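You operate a simulated robot arm through the tools that you are given. There is no shell and no other tool.

You run a simulated robot arm. Do the job below in one go: nothing can be reset, and whatever is moved stays where it is left.

## Task
Move the red cup beside the white jug, wipe up the milk, then pour 100 to 140 ml into it.
Fine: green napkin and jug go back. Set down upright: red cup, white jug. What is to be rubbed or washed off counts as gone when no trace of it is left.
Where things are to end (x, y in the base frame): red cup within 40 mm of [460, -80].

It is judged by the outcome, as a careful person would: the job done as asked, and still so three seconds after it is handed in. It fails if anything else is knocked over, pushed out of place, dropped, spilled or broken. Flat cloth is picked up by pressing the open fingertips on it (5 to 10 N) and closing them slowly along it; thin cloth reads only 2 to 8 mm in the jaws.

## Robot
A 6-joint arm with a two-finger parallel gripper, fixed in place. Base frame: the origin is at the foot of the arm, x ahead of it, y to its left, z up; the work surface is at about z = 0. Readings come in mm, degrees, newtons and seconds.
With the tool pointing down near the work surface it reaches from about 140 to 580 mm from the base axis. Its first joint turns from -66.0 to 66.0 degrees. Payload 2.1 kg.
Tool frame: the origin (TCP) lies between the finger pads and is the grasp point; the fingertips stand 30 mm ahead of it; z points along the fingers, y is the line along which they close. Largest opening 94 mm; finger width 28, thickness 10; the body of the gripper, 50 by 96 mm, starts 55 mm behind the TCP.
Orientation is that of the tool frame in the base frame, as [roll, pitch, yaw] about the fixed x, y, z axes, in that order (R = Rz(yaw) Ry(pitch) Rx(roll)). With the fingers straight down and closing along the base's y, the tool's x points along the base's -x, its y along +y and its z along -z.

## Interface
- The arm moves only by the tool step_arm. Its argument "deltas" is one flat list of numbers, 7 for each row, row after row: the shift along the base's x, y, z in mm, then the turn, a rotation vector about the base's x, y, z in degrees, then the gripper command, from -1 (shut) to 1 (fully open), values between in proportion. In form: [tx, ty, tz, rx, ry, rz, grip, tx, ty, tz, rx, ry, rz, grip, ...]. A call has 1 to 20 rows; each row is the pose to reach, as a shift and turn from the pose commanded when the call began. Each row takes 0.2 s and may step no farther than 50 mm and 8.6 degrees from the row before; otherwise, or with a gripper value out of range, the whole call is refused. A pose out of reach is approached as far as the arm can. The call stops where the force on the tool passes 90 N (or 10 N more than at its start, if that is more) or the arm is blocked; 0.2 s more then pass. Each finger travels about 72 mm/s and halts on what it meets, pressing with about 37 N; the grip force reading is that of the motor and also rises with nothing between the fingers. The clock runs only during rows and for 0.2 s after the last one: add rows that repeat a pose to give the fingers time. It gives the time, the measured TCP pose, the force on the tool (base axes), the opening and the grip force at its end, in the units of the frame above (readings bear some noise), with the torque about the TCP (base axes, N m) and any sound that the robot's microphone picked up.
- Cameras (640 x 400 px; columns grow to the right, rows downward): "scene" is fixed at [61.3, -368.5, 505.7]; the picture's right is [0.76, -0.65, 0.00], its down [-0.24, -0.28, -0.93] and it looks along [0.60, 0.71, -0.37] (base axes); focal length 261 px, centre (320, 200). "wrist" rides on the gripper at [76, 14, -103] in the tool frame; the picture's right is [-0.18, 0.98, 0.00], its down [-0.75, -0.14, -0.64] and it looks along [-0.63, -0.12, 0.77] (tool axes); focal length 243 px, centre (320, 200). There is no depth. A picture from a camera that has moved, and an enlarged one, comes with that camera's place and axes in the base frame and with its lens.
- capture(camera): a new picture of that camera. No time passes.
- enlarge(camera, box): a new picture of the part [left, top, right, bottom] of that camera's present view, enlarged. No time passes.
- hand_in(): hands the job in; it is judged then, once.

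Places have to be worked out from the pictures, the camera data and where the tool is seen. Open the gripper and draw the arm clear of the work before you hand the job in, unless the task says otherwise.

The tools are called after "Emit:" as a command line: name --argument value ..., lists and objects as JSON in quotes. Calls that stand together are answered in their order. step_arm: Moves the arm, as the interface text tells. Its arguments: {"type":"object","properties":{"deltas":{"type":"array"}},"required":["deltas"]} The other tools are called the same way: capture (camera) takes a picture; enlarge (camera, box) takes an enlarged picture of a part of a camera's view; hand_in () hands the job in.

At the start:

```text
clock: 0.0
tool_pos: [267.7, 38.0, 445.1]
tcp_rot: [-180.0, 0.1, 180.0]
ft_force: [0.2, 0.4, 0.5]
wrist_torque: [-0.02, 0.0, 0.03]
grip_width: 94.1
gripper_force: 0.0
```

scene: 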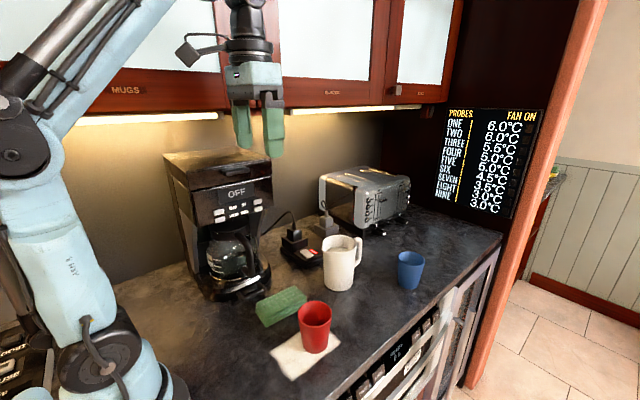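
wrist: 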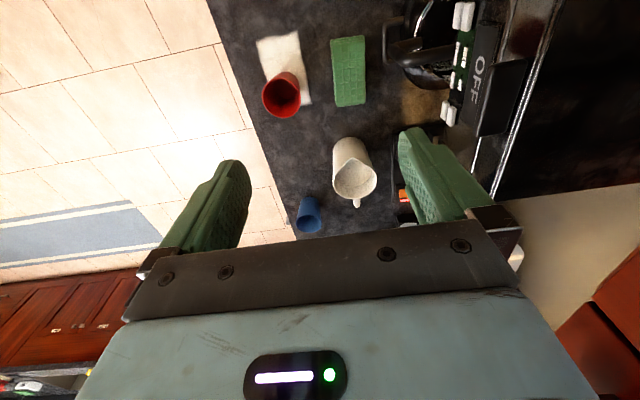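

I'll look closer at the objects before moving: the red cup seems to stand on a white patch (milk), with a green folded napkin near it.

Emit:
enlarge --camera "scene" --box '[240, 220, 440, 390]'

Emit:
enlarge --camera "wrist" --box '[220, 10, 420, 240]'

```text
2.35 times, centred on (340, 305) of scene
camera zoom: at [61.3, -368.5, 505.7], right [0.76, -0.65, 0.0], down [-0.24, -0.28, -0.93], along [0.6, 0.71, -0.37], focal length 614 px, centre (273, -47)
```

zoom: 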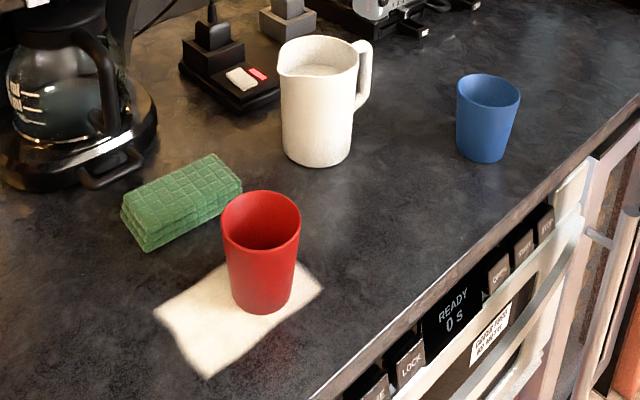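

```text
1.74 times, centred on (320, 125) of wrist
camera zoom: at [190.6, 52.4, 546.9], right [0.18, 0.98, 0.0], down [0.75, -0.14, 0.64], along [0.63, -0.12, -0.77], focal length 422 px, centre (320, 330)
```

zoom: 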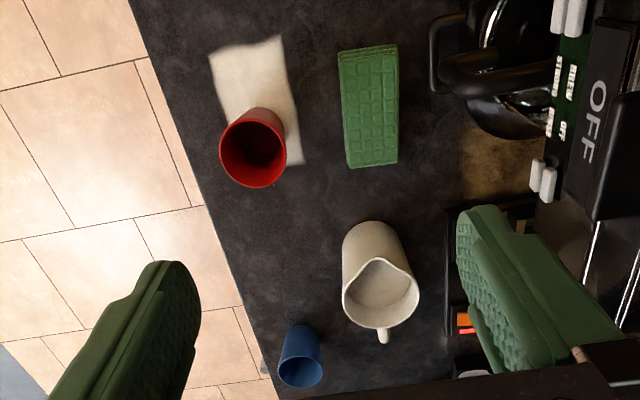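

The cup is judged to be near (322, -47), about 86 mm tall, and standing on the milk patch (x 230–367, y -80–3). The napkin is near (316, 84), the jug near (503, 65), and the blue cup near (656, -71). I'll go above the red cup with open fingers for a closer look.

Emit:
step_arm --deltas '[11, -17, -39, 0, 0, 0, 1, 22, -34, -78, 0, 0, 0, 1, 33, -51, -117, 0, 0, 0, 1, 44, -68, -156, 0, 0, 0, 1, 54, -85, -195, 0, 0, 0, 1, 54, -85, -195, 0, 0, 0, 1]'

Emit:
capture --camera "wrist"

Emit:
capture --camera "scene"

```text
clock: 1.4
tool_pos: [321.4, -46.8, 250.3]
tcp_rot: [-180.0, 0.2, -180.0]
ft_force: [-0.1, -0.4, 0.0]
wrist_torque: [0.0, 0.02, 0.01]
grip_width: 94.2
gripper_force: 0.1
```

```text
taken
camera wrist: at [245.0, -31.9, 351.1], right [0.18, 0.98, 0.0], down [0.75, -0.14, 0.64], along [0.63, -0.12, -0.77], focal length 243 px, centre (320, 200)
```

wrist: 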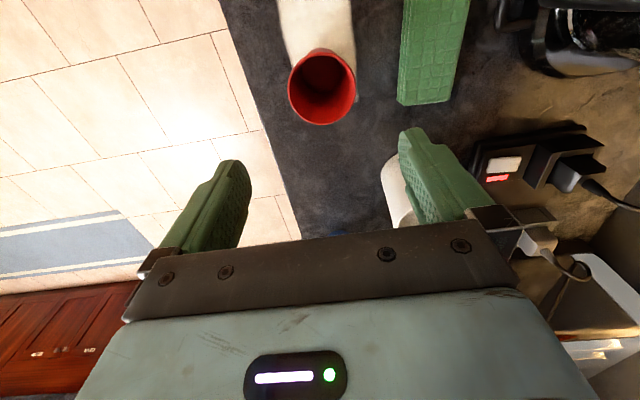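

```text
taken
```

scene: 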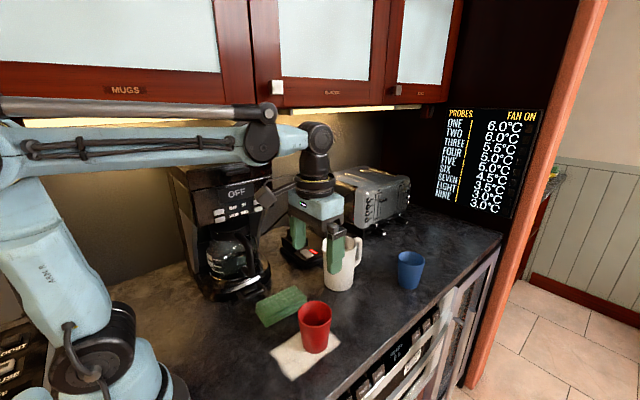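

The wrist view puts the rim at about (316, -44), which agrees with the scene view to a few mm. I'll come straight down around the cup to z≈58 with the jaws open.

Emit:
step_arm --deltas '[-3, 2, -45, 0, 0, 0, 1, -3, 2, -90, 0, 0, 0, 1, -3, 2, -135, 0, 0, 0, 1, -3, 2, -165, 0, 0, 0, 1, -3, 2, -192, 0, 0, 0, 1, -3, 2, -192, 0, 0, 0, 1]'

Emit:
enlarge --camera "scene" --box '[220, 200, 440, 390]'

Emit:
capture --camera "wrist"

```text
clock: 2.8
tool_pos: [319.8, -44.5, 57.0]
tcp_rot: [-180.0, 0.2, 180.0]
ft_force: [0.3, 0.8, -0.3]
wrist_torque: [-0.01, -0.02, -0.03]
grip_width: 94.1
gripper_force: 0.0
```

```text
2.11 times, centred on (330, 295) of scene
camera zoom: at [61.3, -368.5, 505.7], right [0.76, -0.65, 0.0], down [-0.24, -0.28, -0.93], along [0.6, 0.71, -0.37], focal length 549 px, centre (299, 0)
```

zoom: 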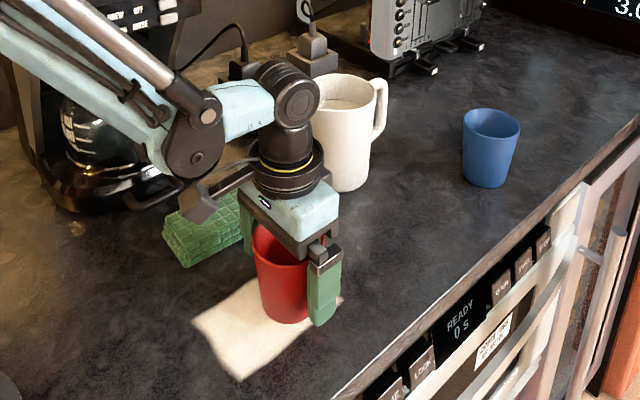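

```text
taken
camera wrist: at [242.7, -29.8, 158.8], right [0.18, 0.98, 0.0], down [0.75, -0.14, 0.64], along [0.63, -0.12, -0.77], focal length 243 px, centre (320, 200)
```

wrist: 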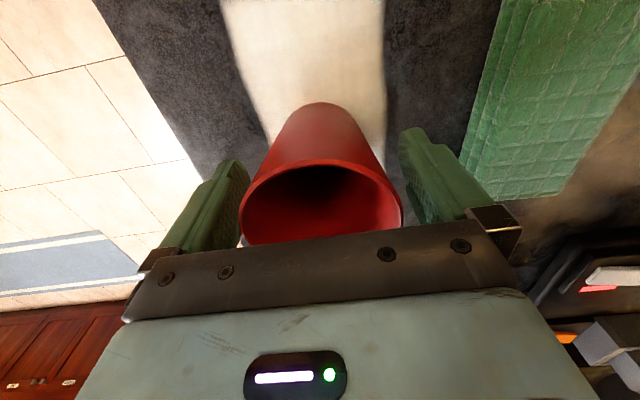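

The cup is centred between the fingers. Now I'll close gently on it.

Emit:
step_arm --deltas '[0, 0, 0, 0, 0, 0, 0.6, 0, 0, 0, 0, 0, 0, 0.4, 0, 0, 0, 0, 0, 0, 0.2, 0, 0, 0, 0, 0, 0, 0.0, 0, 0, 0, 0, 0, 0, 0.0]'

Emit:
capture --camera "wrist"

```text
clock: 4.0
tool_pos: [319.8, -44.3, 57.1]
tcp_rot: [-180.0, 0.2, -180.0]
ft_force: [-0.2, 0.6, -0.3]
wrist_torque: [0.0, 0.01, 0.0]
grip_width: 65.4
gripper_force: 36.7
```

```text
taken
camera wrist: at [242.7, -29.8, 159.1], right [0.18, 0.98, 0.0], down [0.75, -0.14, 0.64], along [0.63, -0.12, -0.77], focal length 243 px, centre (320, 200)
```

wrist: 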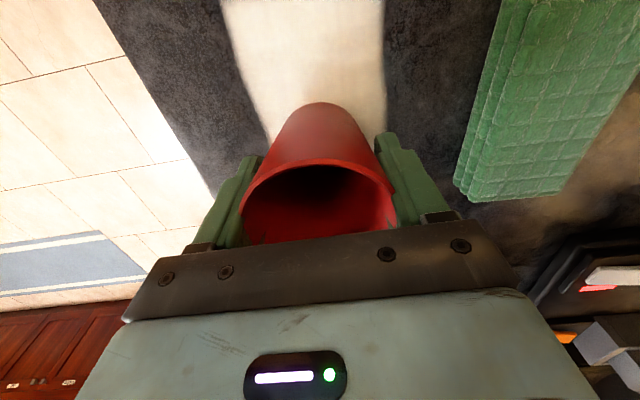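

The cup is held at 65 mm. I'll lift it, carry it to (460, -80), and lower it slowly back to its original height.

Emit:
step_arm --deltas '[0, 0, 20, 0, 0, 0, 0, 0, 0, 50, 0, 0, 0, 0, 36, -9, 60, 0, 0, 0, 0, 72, -18, 60, 0, 0, 0, 0, 108, -27, 60, 0, 0, 0, 0, 143, -36, 60, 0, 0, 0, 0, 143, -36, 60, 0, 0, 0, 0, 143, -36, 30, 0, 0, 0, 0, 143, -36, 14, 0, 0, 0, 0, 143, -36, 6, 0, 0, 0, 0, 143, -36, 2, 0, 0, 0, 0, 143, -36, 0.5, 0, 0, 0, 0, 143, -36, 0.5, 0, 0, 0, 0]'

Emit:
enlarge --camera "scene" --box '[220, 200, 440, 390]'

Emit:
capture --camera "wrist"

```text
clock: 6.8
tool_pos: [462.0, -81.3, 59.8]
tcp_rot: [179.9, 0.2, 180.0]
ft_force: [-0.1, 0.1, 0.0]
wrist_torque: [-0.01, 0.01, 0.0]
grip_width: 65.6
gripper_force: 36.8
```

```text
2.11 times, centred on (330, 295) of scene
camera zoom: at [61.3, -368.5, 505.7], right [0.76, -0.65, 0.0], down [-0.24, -0.28, -0.93], along [0.6, 0.71, -0.37], focal length 549 px, centre (299, 0)
```

zoom: 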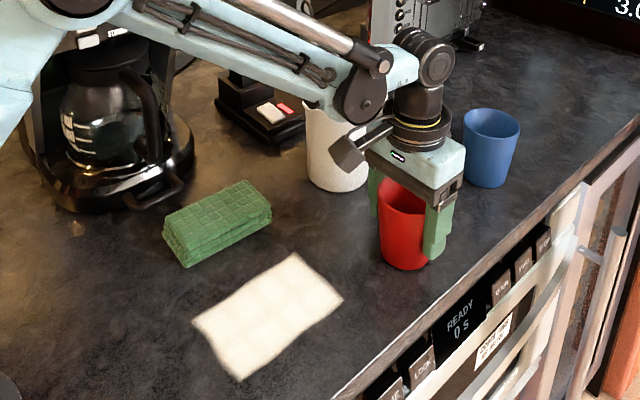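

```text
taken
camera wrist: at [384.7, -66.9, 161.1], right [0.18, 0.98, 0.0], down [0.75, -0.14, 0.64], along [0.63, -0.12, -0.77], focal length 243 px, centre (320, 200)
```

wrist: 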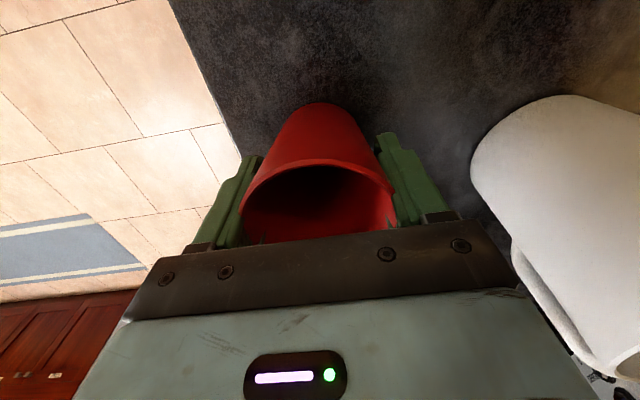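

The reading is 59.8 mm, against 57.1 when the cup stood on the counter, so it is still about 2–3 mm up. I'll lower it gradually.

Emit:
step_arm --deltas '[0, 0, -1, 0, 0, 0, 0, 0, 0, -2, 0, 0, 0, 0, 0, 0, -2, 0, 0, 0, 0]'

```text
clock: 7.6
tool_pos: [461.5, -81.3, 58.2]
tcp_rot: [180.0, 0.2, -180.0]
ft_force: [-0.2, 0.9, 5.1]
wrist_torque: [0.02, 0.04, 0.02]
grip_width: 65.6
gripper_force: 36.8
```

A contact force of about 5 N shows the cup is standing on the counter. I'll release it and rise straight up.

Emit:
step_arm --deltas '[0, 0, 0, 0, 0, 0, 0.3, 0, 0, 0, 0, 0, 0, 0.6, 0, 0, 0, 0, 0, 0, 1, 0, 0, 0, 0, 0, 0, 1, 0, 0, 40, 0, 0, 0, 1, 0, 0, 85, 0, 0, 0, 1, 0, 0, 130, 0, 0, 0, 1, -40, 30, 140, 0, 0, 0, 1, -75, 65, 140, 0, 0, 0, 1, -110, 100, 140, 0, 0, 0, 1, -145, 132, 140, 0, 0, 0, 1, -145, 165, 140, 0, 0, 0, 1, -145, 165, 140, 0, 0, 0, 1]'

Emit:
capture --camera "scene"

Emit:
capture --camera "wrist"

Emit:
enlarge --camera "scene" --box '[220, 200, 440, 390]'

```text
refused: row 8 steps farther than a row can; nothing moved
```

```text
taken
```

scene: 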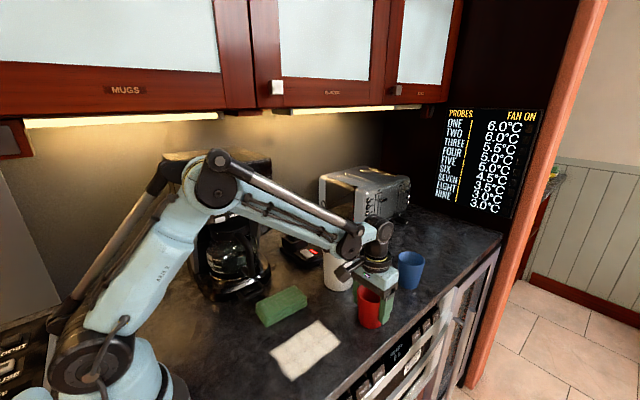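

```text
taken
camera wrist: at [384.5, -66.8, 158.9], right [0.18, 0.98, 0.0], down [0.75, -0.14, 0.64], along [0.63, -0.12, -0.77], focal length 243 px, centre (320, 200)
```

wrist: 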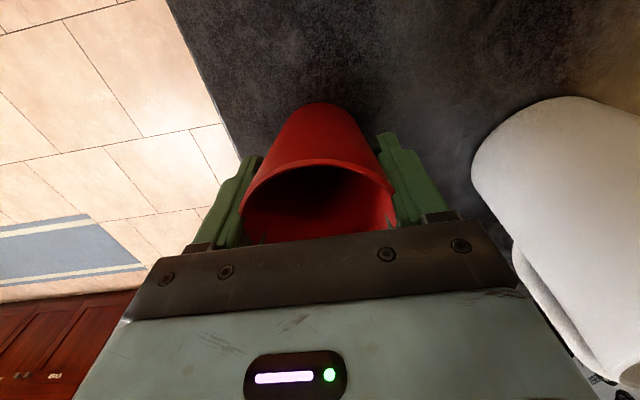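

```text
2.11 times, centred on (330, 295) of scene
camera zoom: at [61.3, -368.5, 505.7], right [0.76, -0.65, 0.0], down [-0.24, -0.28, -0.93], along [0.6, 0.71, -0.37], focal length 549 px, centre (299, 0)
```

zoom: 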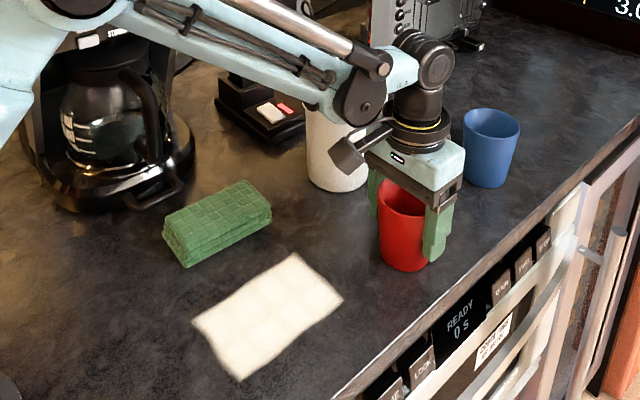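

That call was refused for a step over 50 mm. I'll redo it with shorter steps: release, rise, and go above the napkin.

Emit:
step_arm --deltas '[0, 0, 0, 0, 0, 0, 0.3, 0, 0, 0, 0, 0, 0, 0.6, 0, 0, 0, 0, 0, 0, 1, 0, 0, 0, 0, 0, 0, 1, 0, 0, 40, 0, 0, 0, 1, 0, 0, 85, 0, 0, 0, 1, 0, 0, 130, 0, 0, 0, 1, -29, 33, 140, 0, 0, 0, 1, -58, 66, 140, 0, 0, 0, 1, -87, 99, 140, 0, 0, 0, 1, -116, 132, 140, 0, 0, 0, 1, -145, 165, 140, 0, 0, 0, 1, -145, 165, 140, 0, 0, 0, 1]'

Emit:
capture --camera "wrist"

Emit:
enlarge --camera "scene" --box '[220, 200, 440, 390]'

```text
clock: 10.4
tool_pos: [317.8, 85.7, 192.6]
tcp_rot: [-180.0, 0.2, -180.0]
ft_force: [-0.1, 0.6, 0.2]
wrist_torque: [0.0, 0.03, 0.0]
grip_width: 94.2
gripper_force: 0.2
```

```text
taken
camera wrist: at [240.8, 100.1, 295.1], right [0.18, 0.98, 0.0], down [0.75, -0.14, 0.64], along [0.63, -0.12, -0.77], focal length 243 px, centre (320, 200)
```

wrist: 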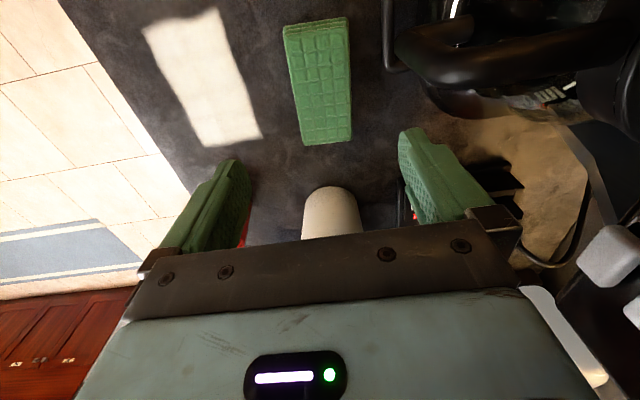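

```text
2.11 times, centred on (330, 295) of scene
camera zoom: at [61.3, -368.5, 505.7], right [0.76, -0.65, 0.0], down [-0.24, -0.28, -0.93], along [0.6, 0.71, -0.37], focal length 549 px, centre (299, 0)
```

zoom: 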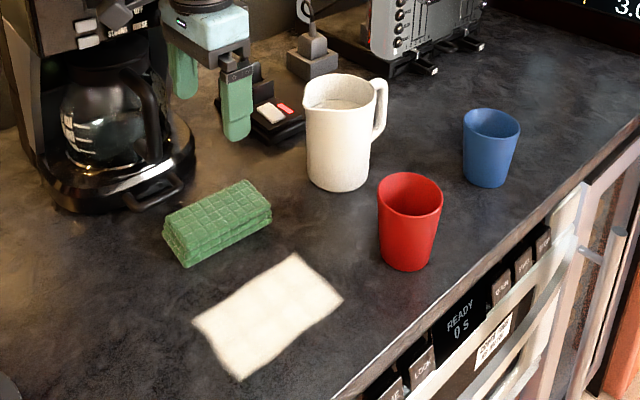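

The napkin's top spans about x 260–383, y 58–115, and is about 20 mm thick. The coffee-pot handle is nearby at y≈155, so I'll narrow the jaws to about 76 mm and descend partway, then look again.

Emit:
step_arm --deltas '[3, 1, 0, 0, 0, 0, 0.617, 6, 1, -45, 0, 0, 0, 0.617, 6, 1, -90, 0, 0, 0, 0.617, 6, 1, -125, 0, 0, 0, 0.617, 6, 1, -125, 0, 0, 0, 0.617]'

Emit:
capture --camera "wrist"

Emit:
enlarge --camera "scene" --box '[180, 180, 380, 360]'

```text
clock: 11.6
tool_pos: [322.5, 87.0, 72.2]
tcp_rot: [180.0, 0.2, -180.0]
ft_force: [0.6, -0.2, -0.3]
wrist_torque: [0.03, 0.0, 0.03]
grip_width: 75.9
gripper_force: 0.1
```

```text
taken
camera wrist: at [245.0, 100.2, 173.0], right [0.18, 0.98, 0.0], down [0.75, -0.14, 0.64], along [0.63, -0.12, -0.77], focal length 243 px, centre (320, 200)
```

wrist: 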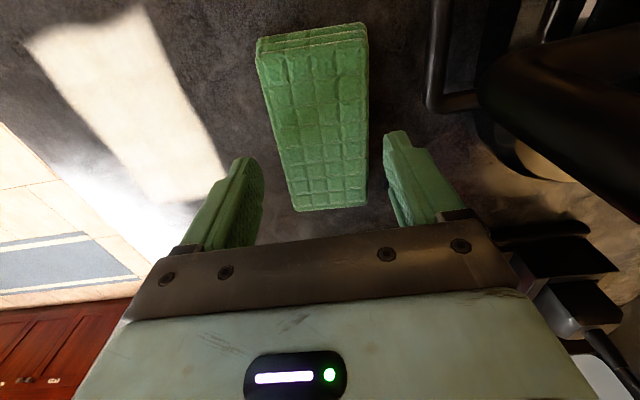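

```text
2.22 times, centred on (280, 270) of scene
camera zoom: at [61.3, -368.5, 505.7], right [0.76, -0.65, 0.0], down [-0.24, -0.28, -0.93], along [0.6, 0.71, -0.37], focal length 580 px, centre (409, 44)
```

zoom: 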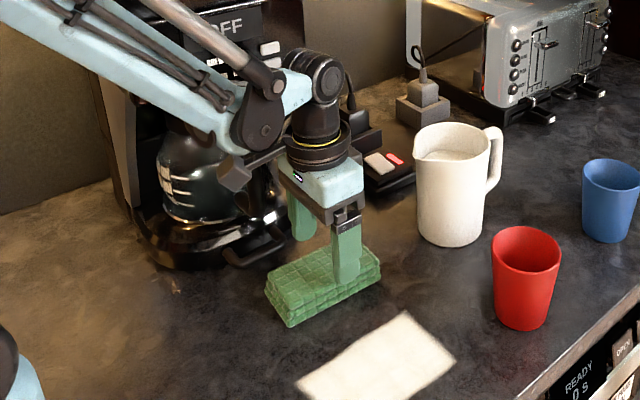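

The fingers straddle the napkin and are clear of the pot handle. I'll descend to bring the fingertips about 4 mm above the counter, then close gently.

Emit:
step_arm --deltas '[0, 0.5, -15, 0, 0, 0, 0.617, 0, 0.5, -28, 0, 0, 0, 0.617, 0, 0.5, -37, 0, 0, 0, 0.617, 0, 0.5, -37, 0, 0, 0, 0.617]'

Emit:
capture --camera "wrist"

```text
clock: 12.6
tool_pos: [322.2, 87.1, 35.1]
tcp_rot: [180.0, 0.2, -180.0]
ft_force: [0.0, -1.2, -0.3]
wrist_torque: [0.0, -0.03, 0.01]
grip_width: 75.8
gripper_force: 0.2
```

```text
taken
camera wrist: at [244.7, 100.0, 135.8], right [0.18, 0.98, 0.0], down [0.75, -0.14, 0.64], along [0.63, -0.12, -0.77], focal length 243 px, centre (320, 200)
```

wrist: 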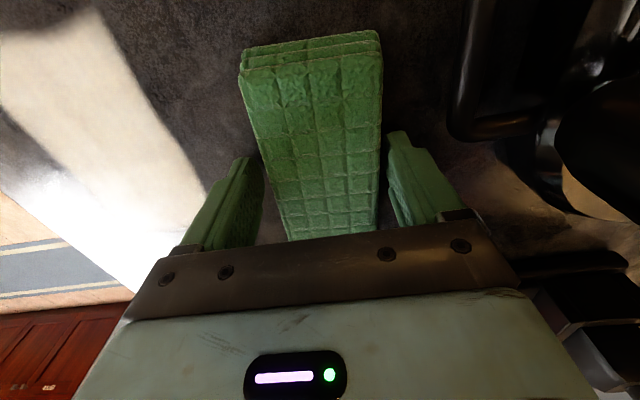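

No contact yet and the jaws straddle the pad, so I'll close slowly.

Emit:
step_arm --deltas '[0, 0, 0, 0, 0, 0, 0.5, 0, 0, 0, 0, 0, 0, 0.4, 0, 0, 0, 0, 0, 0, 0.3, 0, 0, 0, 0, 0, 0, 0.2, 0, 0, 0, 0, 0, 0, 0.1, 0, 0, 0, 0, 0, 0, 0.1]'

Emit:
capture --camera "wrist"

Emit:
enlarge --camera "scene" --box '[180, 180, 380, 360]'

```text
clock: 14.0
tool_pos: [322.5, 84.8, 33.4]
tcp_rot: [180.0, 0.2, 179.9]
ft_force: [0.1, -0.7, 14.9]
wrist_torque: [0.04, 0.04, -0.23]
grip_width: 65.5
gripper_force: 37.1
```

```text
taken
camera wrist: at [244.8, 100.0, 136.1], right [0.18, 0.98, 0.0], down [0.75, -0.14, 0.64], along [0.63, -0.12, -0.76], focal length 243 px, centre (320, 200)
```

wrist: 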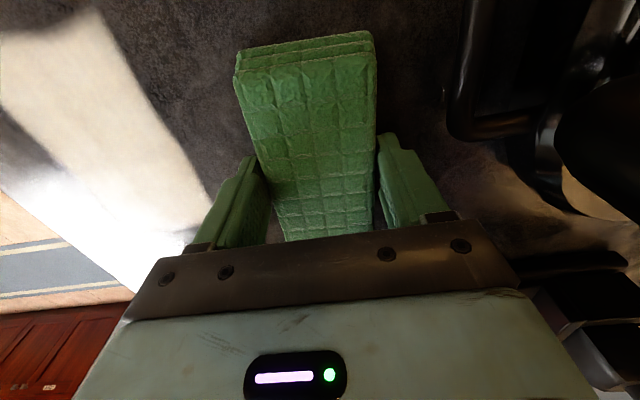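

```text
2.22 times, centred on (280, 270) of scene
camera zoom: at [61.3, -368.5, 505.7], right [0.76, -0.65, 0.0], down [-0.24, -0.28, -0.93], along [0.6, 0.71, -0.37], focal length 580 px, centre (409, 44)
```

zoom: 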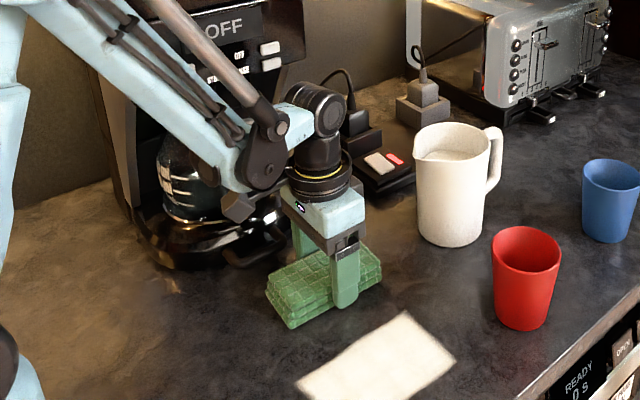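

The pad is held at 65.5 mm with a full grip reading. I'll lift slowly by 60 mm and check that it came along.

Emit:
step_arm --deltas '[0, 0, 5, 0, 0, 0, 0.1, 0, 0, 15, 0, 0, 0, 0.1, 0, 0, 30, 0, 0, 0, 0.1, 0, 0, 50, 0, 0, 0, 0.1, 0, 0, 60, 0, 0, 0, 0.1, 0, 0, 60, 0, 0, 0, 0.1]'

Emit:
capture --camera "wrist"

Emit:
enlarge --camera "scene" --box '[180, 180, 380, 360]'

```text
clock: 15.4
tool_pos: [325.0, 84.6, 95.2]
tcp_rot: [-179.9, 0.2, 180.0]
ft_force: [0.4, 0.2, -0.4]
wrist_torque: [-0.03, -0.01, 0.0]
grip_width: 64.7
gripper_force: 36.6
```

```text
taken
camera wrist: at [246.3, 99.1, 196.9], right [0.18, 0.98, 0.0], down [0.75, -0.14, 0.64], along [0.63, -0.12, -0.77], focal length 243 px, centre (320, 200)
```

wrist: 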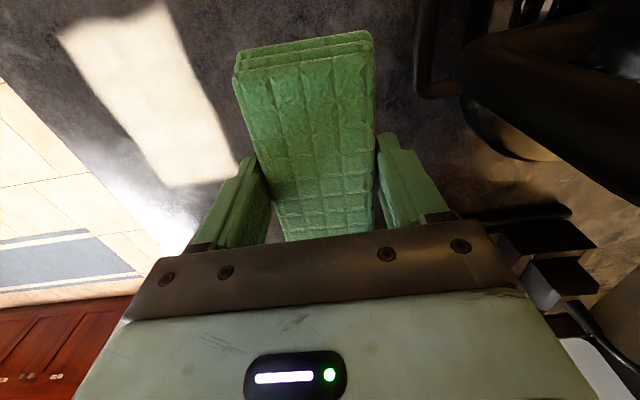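

```text
2.22 times, centred on (280, 270) of scene
camera zoom: at [61.3, -368.5, 505.7], right [0.76, -0.65, 0.0], down [-0.24, -0.28, -0.93], along [0.6, 0.71, -0.37], focal length 580 px, centre (409, 44)
```

zoom: 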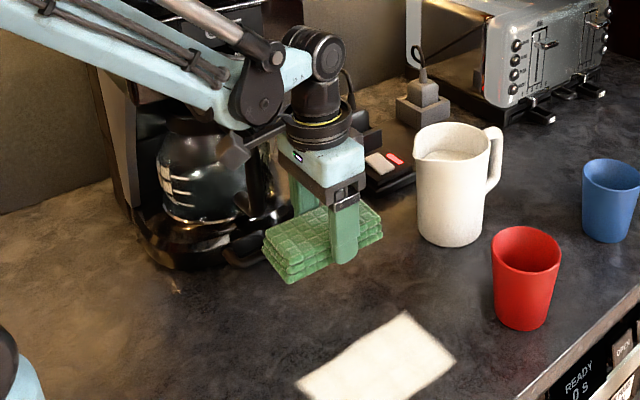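

The pad came up intact. The milk spans about x 236–369, y -80–0. I'll carry the pad to (285, 45), beyond the milk's left edge, and lower it to light contact.

Emit:
step_arm --deltas '[-19, -21, 0, 0, 0, 0, 0.1, -38, -42, 0, 0, 0, 0, 0.1, -38, -42, -30, 0, 0, 0, 0.1, -38, -42, -52, 0, 0, 0, 0.1, -38, -42, -57, 0, 0, 0, 0.1, -38, -42, -60, 0, 0, 0, 0.1, -38, -42, -60, 0, 0, 0, 0.1]'

Emit:
capture --camera "wrist"

Emit:
enlarge --camera "scene" --box '[180, 220, 380, 390]'

```text
clock: 17.0
tool_pos: [285.3, 43.6, 35.2]
tcp_rot: [-179.9, 0.1, 180.0]
ft_force: [-1.9, -1.4, 17.1]
wrist_torque: [-0.09, 0.01, -0.19]
grip_width: 64.5
gripper_force: 37.2
```

```text
taken
camera wrist: at [208.2, 58.0, 136.5], right [0.18, 0.98, 0.0], down [0.75, -0.14, 0.64], along [0.63, -0.12, -0.77], focal length 243 px, centre (320, 200)
```

wrist: 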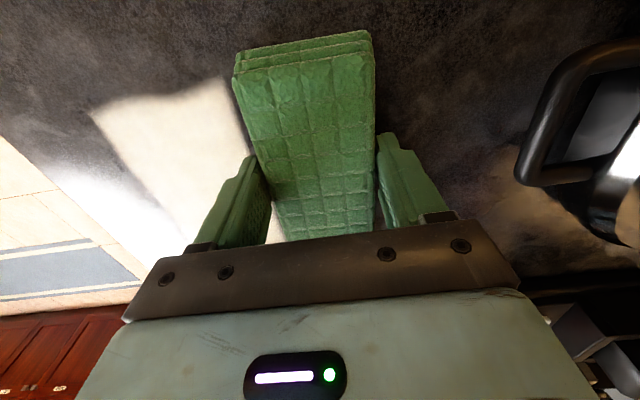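

```text
2.35 times, centred on (280, 305) of scene
camera zoom: at [61.3, -368.5, 505.7], right [0.76, -0.65, 0.0], down [-0.24, -0.28, -0.93], along [0.6, 0.71, -0.37], focal length 614 px, centre (414, -47)
```

zoom: 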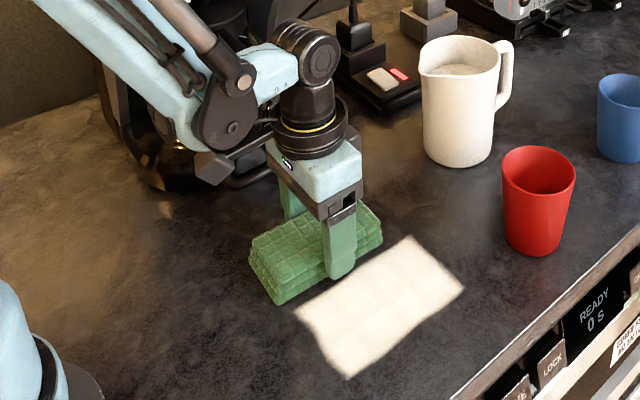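

The pad is pressed flat at about 17 N. I'll ease up 0.5 mm and sweep along -y across the milk at about 70 mm/s.

Emit:
step_arm --deltas '[0, 0, 0.5, 0, 0, 0, 0.1, 0, -14, 0.5, 0, 0, 0, 0.1, 0, -28, 0.5, 0, 0, 0, 0.1, 0, -42, 0.5, 0, 0, 0, 0.1, 0, -56, 0.5, 0, 0, 0, 0.1, 0, -70, 0.5, 0, 0, 0, 0.1, 0, -84, 0.5, 0, 0, 0, 0.1, 0, -98, 0.5, 0, 0, 0, 0.1, 0, -112, 0.5, 0, 0, 0, 0.1, 0, -126, 0.5, 0, 0, 0, 0.1, 0, -138, 0.5, 0, 0, 0, 0.1]'

Emit:
capture --camera "wrist"

Emit:
enlarge --camera "scene" --box '[180, 220, 380, 390]'

```text
clock: 19.4
tool_pos: [284.2, -95.3, 33.9]
tcp_rot: [180.0, 0.2, -180.0]
ft_force: [-0.1, 12.0, 20.0]
wrist_torque: [0.44, 0.04, -0.1]
grip_width: 64.3
gripper_force: 37.3
```

```text
taken
camera wrist: at [207.4, -81.7, 136.4], right [0.18, 0.98, 0.0], down [0.75, -0.14, 0.64], along [0.63, -0.12, -0.77], focal length 243 px, centre (320, 200)
```

wrist: 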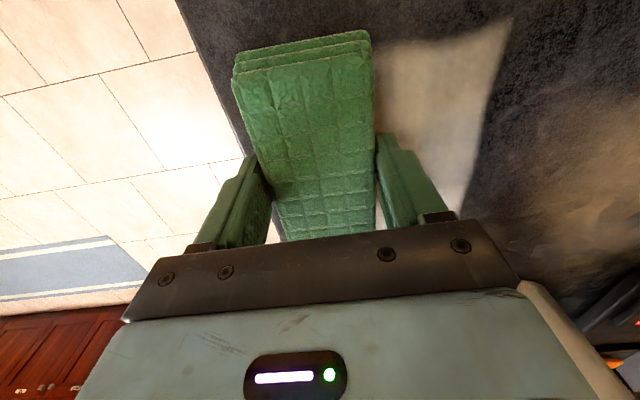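

```text
2.35 times, centred on (280, 305) of scene
camera zoom: at [61.3, -368.5, 505.7], right [0.76, -0.65, 0.0], down [-0.24, -0.28, -0.93], along [0.6, 0.71, -0.37], focal length 614 px, centre (414, -47)
```

zoom: 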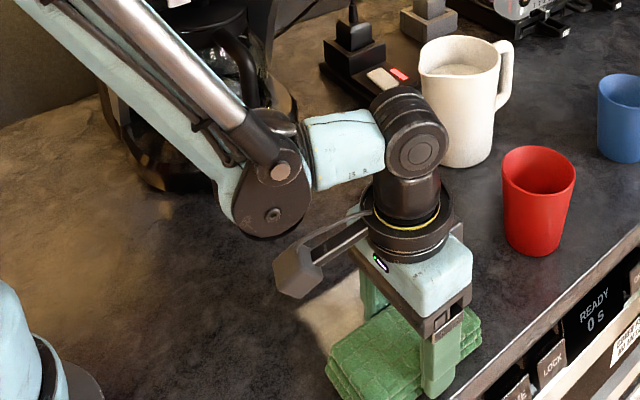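

The milk faded but hasn't gone, so several strokes are needed. I'll sweep back and forth, drifting in x toward the far end.

Emit:
step_arm --deltas '[0, 14, 0, 0, 0, 0, 0.1, 0, 28, 0, 0, 0, 0, 0.1, 0, 42, 0, 0, 0, 0, 0.1, 0, 56, 0, 0, 0, 0, 0.1, 0, 70, 0, 0, 0, 0, 0.1, 0, 84, 0, 0, 0, 0, 0.1, 0, 98, 0, 0, 0, 0, 0.1, 0, 112, 0, 0, 0, 0, 0.1, 0, 126, 0, 0, 0, 0, 0.1, 0, 140, 0, 0, 0, 0, 0.1]'

Emit:
capture --camera "wrist"

Emit:
enlarge --camera "scene" --box '[180, 220, 380, 390]'

```text
clock: 21.6
tool_pos: [284.9, 47.1, 37.0]
tcp_rot: [-180.0, 0.2, -179.9]
ft_force: [0.0, 0.1, 0.0]
wrist_torque: [0.01, 0.04, -0.02]
grip_width: 64.5
gripper_force: 37.4
```

```text
taken
camera wrist: at [207.9, 60.8, 138.7], right [0.18, 0.98, 0.0], down [0.75, -0.14, 0.64], along [0.63, -0.12, -0.77], focal length 243 px, centre (320, 200)
```

wrist: 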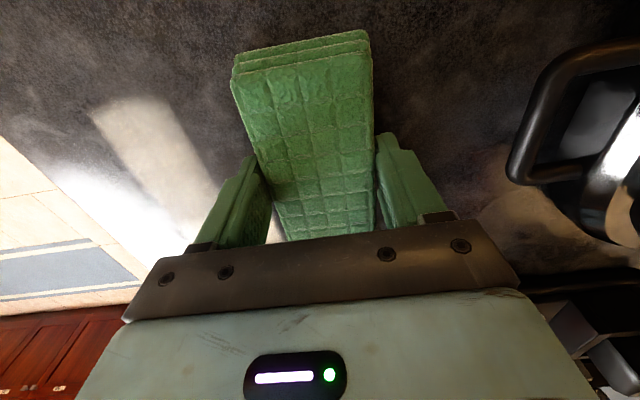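

```text
2.35 times, centred on (280, 305) of scene
camera zoom: at [61.3, -368.5, 505.7], right [0.76, -0.65, 0.0], down [-0.24, -0.28, -0.93], along [0.6, 0.71, -0.37], focal length 614 px, centre (414, -47)
```

zoom: 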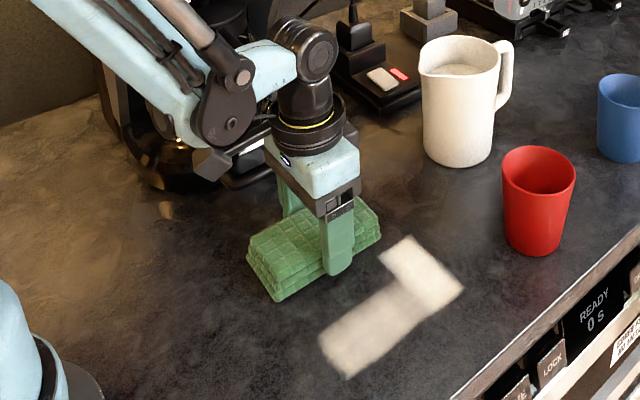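

Part of the milk is gone; the return stroke lost pressure (0 N at z=37). I'll press 2 mm lower and sweep across again, then shift +33 mm in x and sweep back.

Emit:
step_arm --deltas '[0, 0, -2, 0, 0, 0, 0.1, 0, -16, -2, 0, 0, 0, 0.1, 0, -32, -2, 0, 0, 0, 0.1, 0, -46, -2, 0, 0, 0, 0.1, 0, -60, -1.5, 0, 0, 0, 0.1, 0, -74, -1, 0, 0, 0, 0.1, 0, -88, -1, 0, 0, 0, 0.1, 0, -102, -1, 0, 0, 0, 0.1, 0, -116, -0.5, 0, 0, 0, 0.1, 0, -130, -0.5, 0, 0, 0, 0.1, 0, -140, -0.5, 0, 0, 0, 0.1]'

Emit:
capture --camera "wrist"

```text
clock: 22.3
tool_pos: [286.6, 30.0, 34.4]
tcp_rot: [179.4, 0.1, -179.8]
ft_force: [-1.7, 2.5, 31.7]
wrist_torque: [-0.97, -0.05, -0.13]
grip_width: 64.2
gripper_force: 36.4
stopped in row 3: the force on the tool passed its limit at 93 N (the readings are from after the stop); the commanded pose is now the measured one
```

```text
taken
camera wrist: at [209.4, 42.9, 136.7], right [0.18, 0.98, 0.01], down [0.75, -0.15, 0.64], along [0.63, -0.11, -0.77], focal length 243 px, centre (320, 200)
```

wrist: 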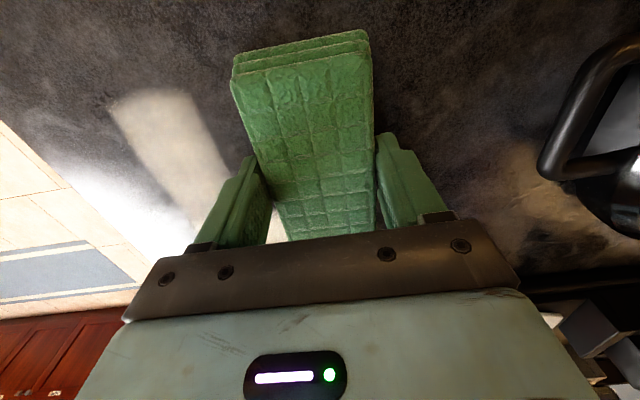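

Force spiked while stiff against the counter, so 2 mm was too much. I'll level the tool, ease off 1 mm, and sweep in shorter checked segments.

Emit:
step_arm --deltas '[0, 0, 0.8, 0.6, 0, 0, 0.1, 0, -12, 0.8, 0.6, 0, 0, 0.1, 0, -24, 0.8, 0.6, 0, 0, 0.1, 0, -36, 0.8, 0.6, 0, 0, 0.1, 0, -48, 0.8, 0.6, 0, 0, 0.1]'

```text
clock: 23.5
tool_pos: [285.8, -19.2, 35.2]
tcp_rot: [178.8, 0.0, -179.8]
ft_force: [-0.9, 3.5, 9.9]
wrist_torque: [-0.14, -0.05, -0.07]
grip_width: 64.2
gripper_force: 37.2
```

The levelling turn went the wrong way (yaw is 180), so I'll apply -1.2° and keep sweeping at about 10 N.

Emit:
step_arm --deltas '[0, -6, 0, -1.2, 0, 0, 0.1, 0, -18, 0, -1.2, 0, 0, 0.1, 0, -30, 0, -1.2, 0, 0, 0.1, 0, -42, 0, -1.2, 0, 0, 0.1, 0, -54, 0, -1.2, 0, 0, 0.1, 0, -66, 0, -1.2, 0, 0, 0.1, 0, -78, 0, -1.2, 0, 0, 0.1]'

Emit:
enlarge --camera "scene" --box '[180, 220, 380, 390]'

Emit:
capture --camera "wrist"

```text
clock: 25.1
tool_pos: [287.5, -95.2, 35.0]
tcp_rot: [179.8, 0.1, -179.6]
ft_force: [-1.6, 5.9, 11.6]
wrist_torque: [-0.18, 0.12, -0.05]
grip_width: 63.8
gripper_force: 37.3
```

```text
2.35 times, centred on (280, 305) of scene
camera zoom: at [61.3, -368.5, 505.7], right [0.76, -0.65, 0.0], down [-0.24, -0.28, -0.93], along [0.6, 0.71, -0.37], focal length 614 px, centre (414, -47)
```

zoom: 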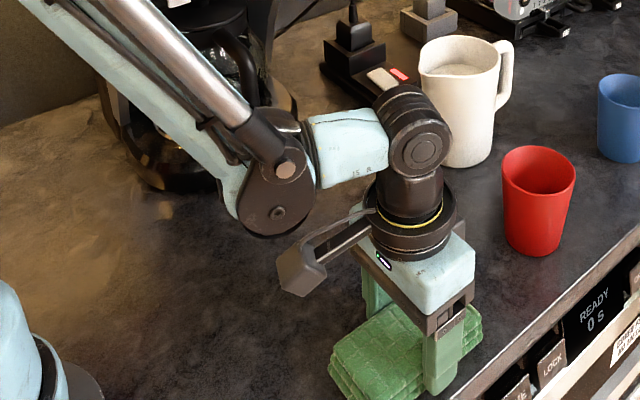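

```text
taken
camera wrist: at [209.9, -82.1, 136.8], right [0.18, 0.98, 0.01], down [0.75, -0.14, 0.64], along [0.63, -0.11, -0.77], focal length 243 px, centre (320, 200)
```

wrist: 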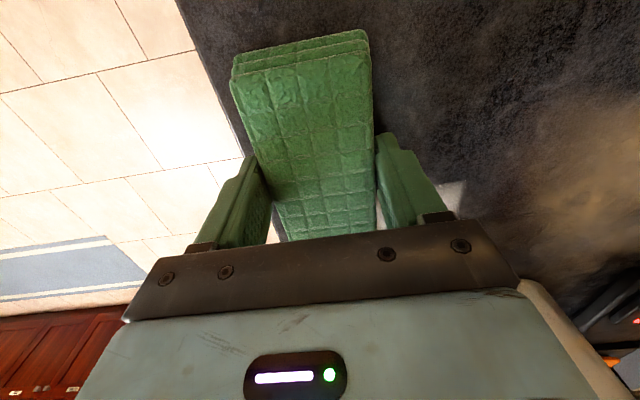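

The near part looks clean. Now I'll slide +34 mm in x at this pressure and sweep back along +y over the far end.

Emit:
step_arm --deltas '[12, 0, 0, 0, 0, 0, 0.1, 24, 0, 0, 0, 0, 0, 0.1, 34, 0, 0, 0, 0, 0, 0.1, 34, 12, 0, 0, 0, 0, 0.1, 34, 24, 0, 0, 0, 0, 0.1, 34, 36, 0, 0, 0, 0, 0.1]'

```text
clock: 26.5
tool_pos: [319.6, -60.8, 33.9]
tcp_rot: [-180.0, 0.2, -179.8]
ft_force: [1.2, -11.2, 19.4]
wrist_torque: [-0.23, 0.25, 0.18]
grip_width: 63.9
gripper_force: 37.1
```

Pressure is holding at about 19 N. I'll continue the sweep along +y to y≈50.

Emit:
step_arm --deltas '[0, 12, 0, 0, 0, 0, 0.1, 0, 24, 0, 0, 0, 0, 0.1, 0, 36, 0, 0, 0, 0, 0.1, 0, 48, 0, 0, 0, 0, 0.1, 0, 60, 0, 0, 0, 0, 0.1, 0, 72, 0, 0, 0, 0, 0.1, 0, 84, 0, 0, 0, 0, 0.1, 0, 96, 0, 0, 0, 0, 0.1, 0, 108, 0, 0, 0, 0, 0.1]'

Emit:
enlarge --camera "scene" --box '[180, 220, 380, 390]'

Emit:
capture --camera "wrist"

```text
clock: 28.5
tool_pos: [320.3, 48.9, 35.4]
tcp_rot: [179.8, 0.1, -179.6]
ft_force: [-0.8, 0.3, -0.6]
wrist_torque: [0.02, -0.02, 0.01]
grip_width: 64.1
gripper_force: 36.8
```

```text
2.35 times, centred on (280, 305) of scene
camera zoom: at [61.3, -368.5, 505.7], right [0.76, -0.65, 0.0], down [-0.24, -0.28, -0.93], along [0.6, 0.71, -0.37], focal length 614 px, centre (414, -47)
```

zoom: 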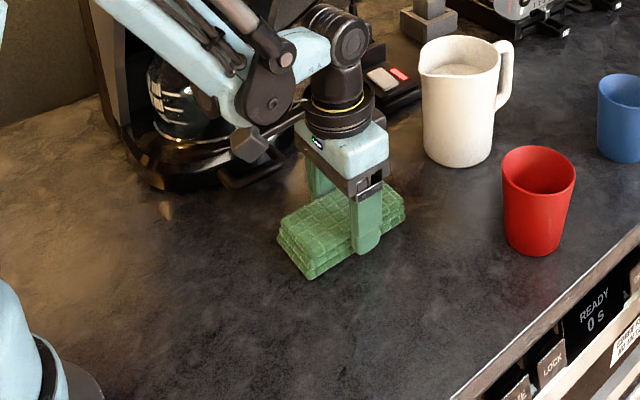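

```text
taken
camera wrist: at [242.7, 62.8, 137.9], right [0.18, 0.98, 0.0], down [0.75, -0.14, 0.64], along [0.63, -0.11, -0.77], focal length 243 px, centre (320, 200)
```

wrist: 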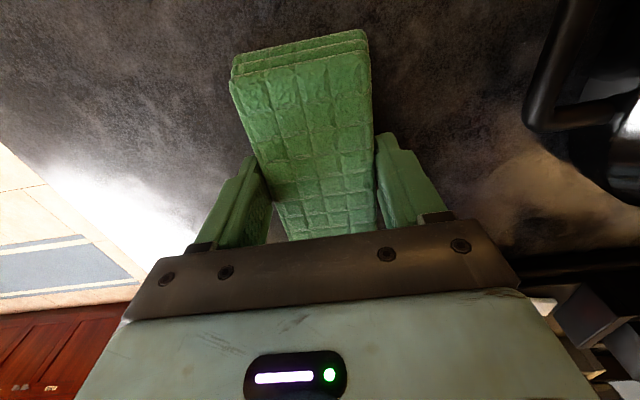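

The milk seems gone. I'll lift the pad clear and inspect the area closely.

Emit:
step_arm --deltas '[0, 5, 25, 0, 0, 0, 0.1, 1, 20, 50, 0, 0, 0, 0.1, 2, 38, 60, 0, 0, 0, 0.1, 2, 38, 60, 0, 0, 0, 0.1]'

Emit:
enlarge --camera "scene" --box '[250, 300, 360, 390]'

Emit:
enlarge --camera "wrist" --box '[0, 0, 280, 250]'

Emit:
capture --camera "scene"

```text
clock: 29.5
tool_pos: [324.3, 88.1, 95.0]
tcp_rot: [179.8, 0.1, -179.7]
ft_force: [-0.4, -0.7, -0.6]
wrist_torque: [0.01, 0.01, 0.0]
grip_width: 63.8
gripper_force: 36.6
```

```text
4.44 times, centred on (305, 345) of scene
camera zoom: at [61.3, -368.5, 505.7], right [0.76, -0.65, 0.0], down [-0.24, -0.28, -0.93], along [0.6, 0.71, -0.37], focal length 1159 px, centre (387, -444)
```

zoom: 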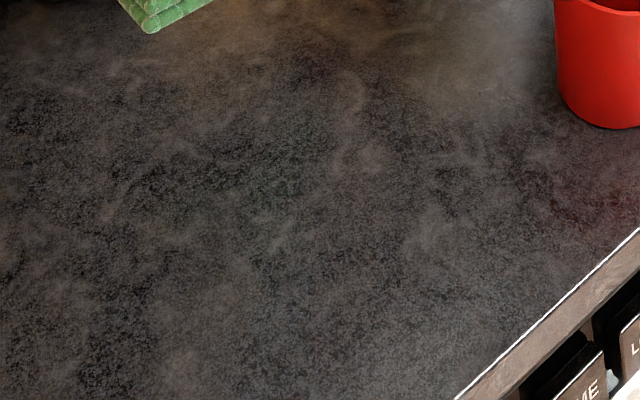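

```text
1.60 times, centred on (140, 125) of wrist
camera zoom: at [246.6, 101.5, 197.0], right [0.18, 0.98, 0.0], down [0.75, -0.14, 0.64], along [0.63, -0.11, -0.77], focal length 388 px, centre (608, 320)
```

zoom: 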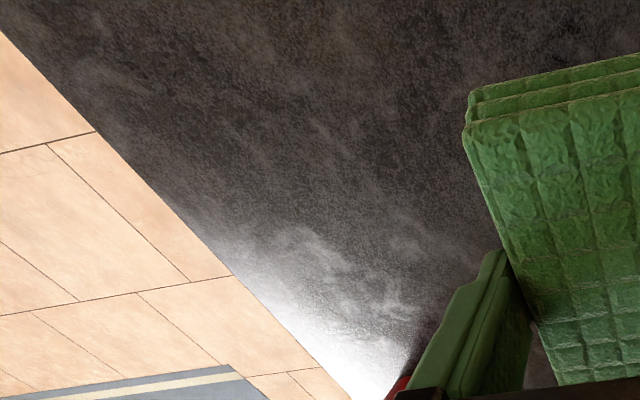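

```text
taken
```

scene: 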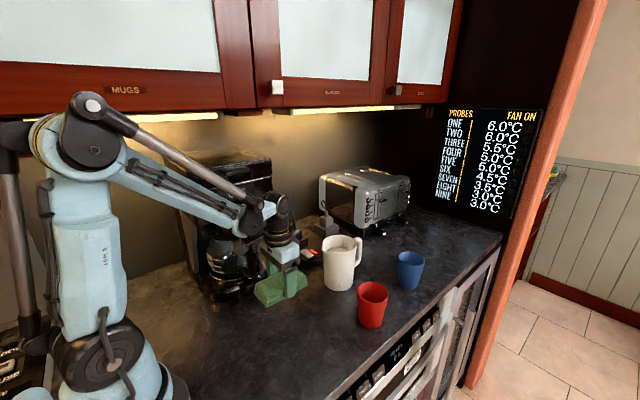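

The area looks clean; the white glare near the counter edge is a window reflection. The far end got only one stroke, so I'll add a safety stroke there, lowering the pad in small steps.

Emit:
step_arm --deltas '[4, -20, -20, 0, 0, 0, 0.1, 7, -42, -45, 0, 0, 0, 0.1, 7, -42, -58, 0, 0, 0, 0.1, 7, -42, -60.5, 0, 0, 0, 0.1, 7, -42, -60.5, 0, 0, 0, 0.1]'

```text
clock: 30.7
tool_pos: [331.1, 43.2, 34.1]
tcp_rot: [179.8, 0.0, -179.7]
ft_force: [-0.3, 4.6, 47.0]
wrist_torque: [-0.39, 0.18, -0.03]
grip_width: 63.6
gripper_force: 37.2
```

47 N is too firm, so I'll ease up 1 mm and sweep along -y.

Emit:
step_arm --deltas '[0, 0, 1, 0, 0, 0, 0.1, 0, -12, 1, 0, 0, 0, 0.1, 0, -24, 1, 0, 0, 0, 0.1, 0, -36, 1, 0, 0, 0, 0.1, 0, -48, 1, 0, 0, 0, 0.1]'

```text
clock: 31.9
tool_pos: [331.3, -2.2, 37.1]
tcp_rot: [179.8, 0.1, -179.6]
ft_force: [-0.4, 0.1, 0.5]
wrist_torque: [0.01, 0.01, -0.03]
grip_width: 63.8
gripper_force: 36.9
```

Contact was lost at z=37, so I'll lower 1.2 mm and continue.

Emit:
step_arm --deltas '[0, 0, -0.7, 0, 0, 0, 0.1, 0, 0, -1.2, 0, 0, 0, 0.1, 0, -12, -1.2, 0, 0, 0, 0.1]'

```text
clock: 32.7
tool_pos: [328.5, -15.1, 34.8]
tcp_rot: [179.8, 0.1, -179.8]
ft_force: [0.6, 0.7, 1.7]
wrist_torque: [-0.04, -0.05, 0.03]
grip_width: 63.8
gripper_force: 37.0
```

A light touch only; I'll lower 0.6 mm more and sweep on.

Emit:
step_arm --deltas '[0, 0, -0.6, 0, 0, 0, 0.1, 0, -12, -0.6, 0, 0, 0, 0.1, 0, -24, -0.6, 0, 0, 0, 0.1]'

```text
clock: 33.5
tool_pos: [330.3, -38.8, 34.5]
tcp_rot: [179.8, 0.2, -179.7]
ft_force: [-1.6, 14.8, 25.8]
wrist_torque: [0.16, 0.12, -0.07]
grip_width: 63.7
gripper_force: 36.5
```

Good pressure. I'll continue to y≈-95, then sweep back through the middle (x≈305).

Emit:
step_arm --deltas '[0, -14, 0, 0, 0, 0, 0.1, 0, -28, 0, 0, 0, 0, 0.1, 0, -42, 0, 0, 0, 0, 0.1, 0, -56, 0, 0, 0, 0, 0.1, -12, -56, 0, 0, 0, 0, 0.1, -25, -56, 0, 0, 0, 0, 0.1, -25, -42, 0, 0, 0, 0, 0.1]'

```text
clock: 35.1
tool_pos: [301.5, -82.1, 34.1]
tcp_rot: [179.9, -0.1, -179.7]
ft_force: [-0.3, -1.1, 4.2]
wrist_torque: [0.06, -0.19, -0.07]
grip_width: 64.0
gripper_force: 36.9
```

Emit:
step_arm --deltas '[0, 6, -0.4, 0, 0, 0, 0.1, 0, 20, -0.4, 0, 0, 0, 0.1, 0, 34, -0.4, 0, 0, 0, 0.1, 0, 48, -0.4, 0, 0, 0, 0.1]'

```text
clock: 36.1
tool_pos: [304.3, -36.7, 34.3]
tcp_rot: [-179.9, 0.2, -179.9]
ft_force: [3.6, -29.0, 58.8]
wrist_torque: [0.74, 0.21, 0.08]
grip_width: 63.7
gripper_force: 37.3
```

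58 N is firm, so I'll ease up 0.8 mm and finish the sweep to y≈50, then lift.

Emit:
step_arm --deltas '[0, 0, 0.8, 0, 0, 0, 0.1, 0, 14, 0.8, 0, 0, 0, 0.1, 0, 28, 0.8, 0, 0, 0, 0.1, 0, 42, 0.8, 0, 0, 0, 0.1, 0, 56, 0.8, 0, 0, 0, 0.1, 0, 70, 0.8, 0, 0, 0, 0.1, 0, 82, 0.8, 0, 0, 0, 0.1, 0, 86, 20, 0, 0, 0, 0.1, 8, 106, 50, 0, 0, 0, 0.1, 18, 124, 60, 0, 0, 0, 0.1, 18, 124, 60, 0, 0, 0, 0.1]'

Emit:
enlarge --camera "scene" --box '[220, 260, 380, 390]'

Emit:
capture --camera "wrist"

```text
clock: 37.0
tool_pos: [303.1, -8.0, 34.3]
tcp_rot: [-179.6, 0.1, 180.0]
ft_force: [-1.7, -2.6, 29.8]
wrist_torque: [0.88, -0.1, 0.02]
grip_width: 64.1
gripper_force: 36.8
stopped in row 4: the force on the tool passed its limit at 96 N (the readings are from after the stop); the commanded pose is now the measured one
```

```text
3.08 times, centred on (300, 325) of scene
camera zoom: at [61.2, -368.5, 505.7], right [0.76, -0.65, 0.0], down [-0.24, -0.28, -0.93], along [0.6, 0.71, -0.37], focal length 802 px, centre (382, -185)
```

zoom: 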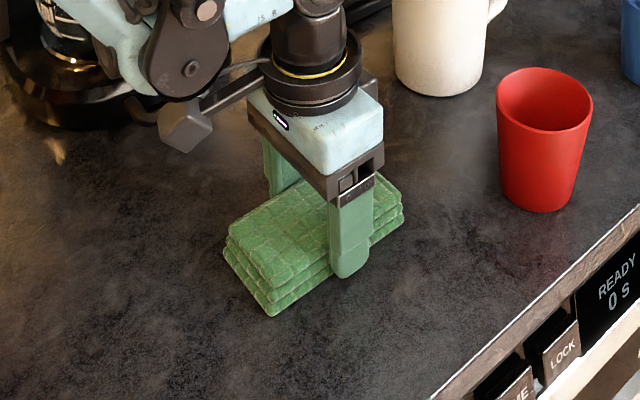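

```text
taken
camera wrist: at [226.7, 5.7, 136.2], right [0.18, 0.98, -0.01], down [0.75, -0.14, 0.64], along [0.63, -0.12, -0.76], focal length 243 px, centre (320, 200)
```

wrist: 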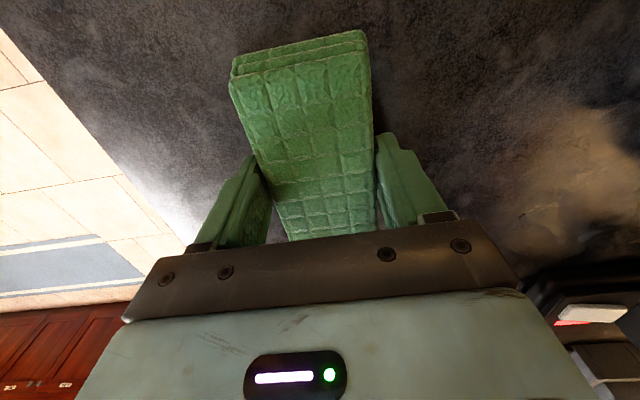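

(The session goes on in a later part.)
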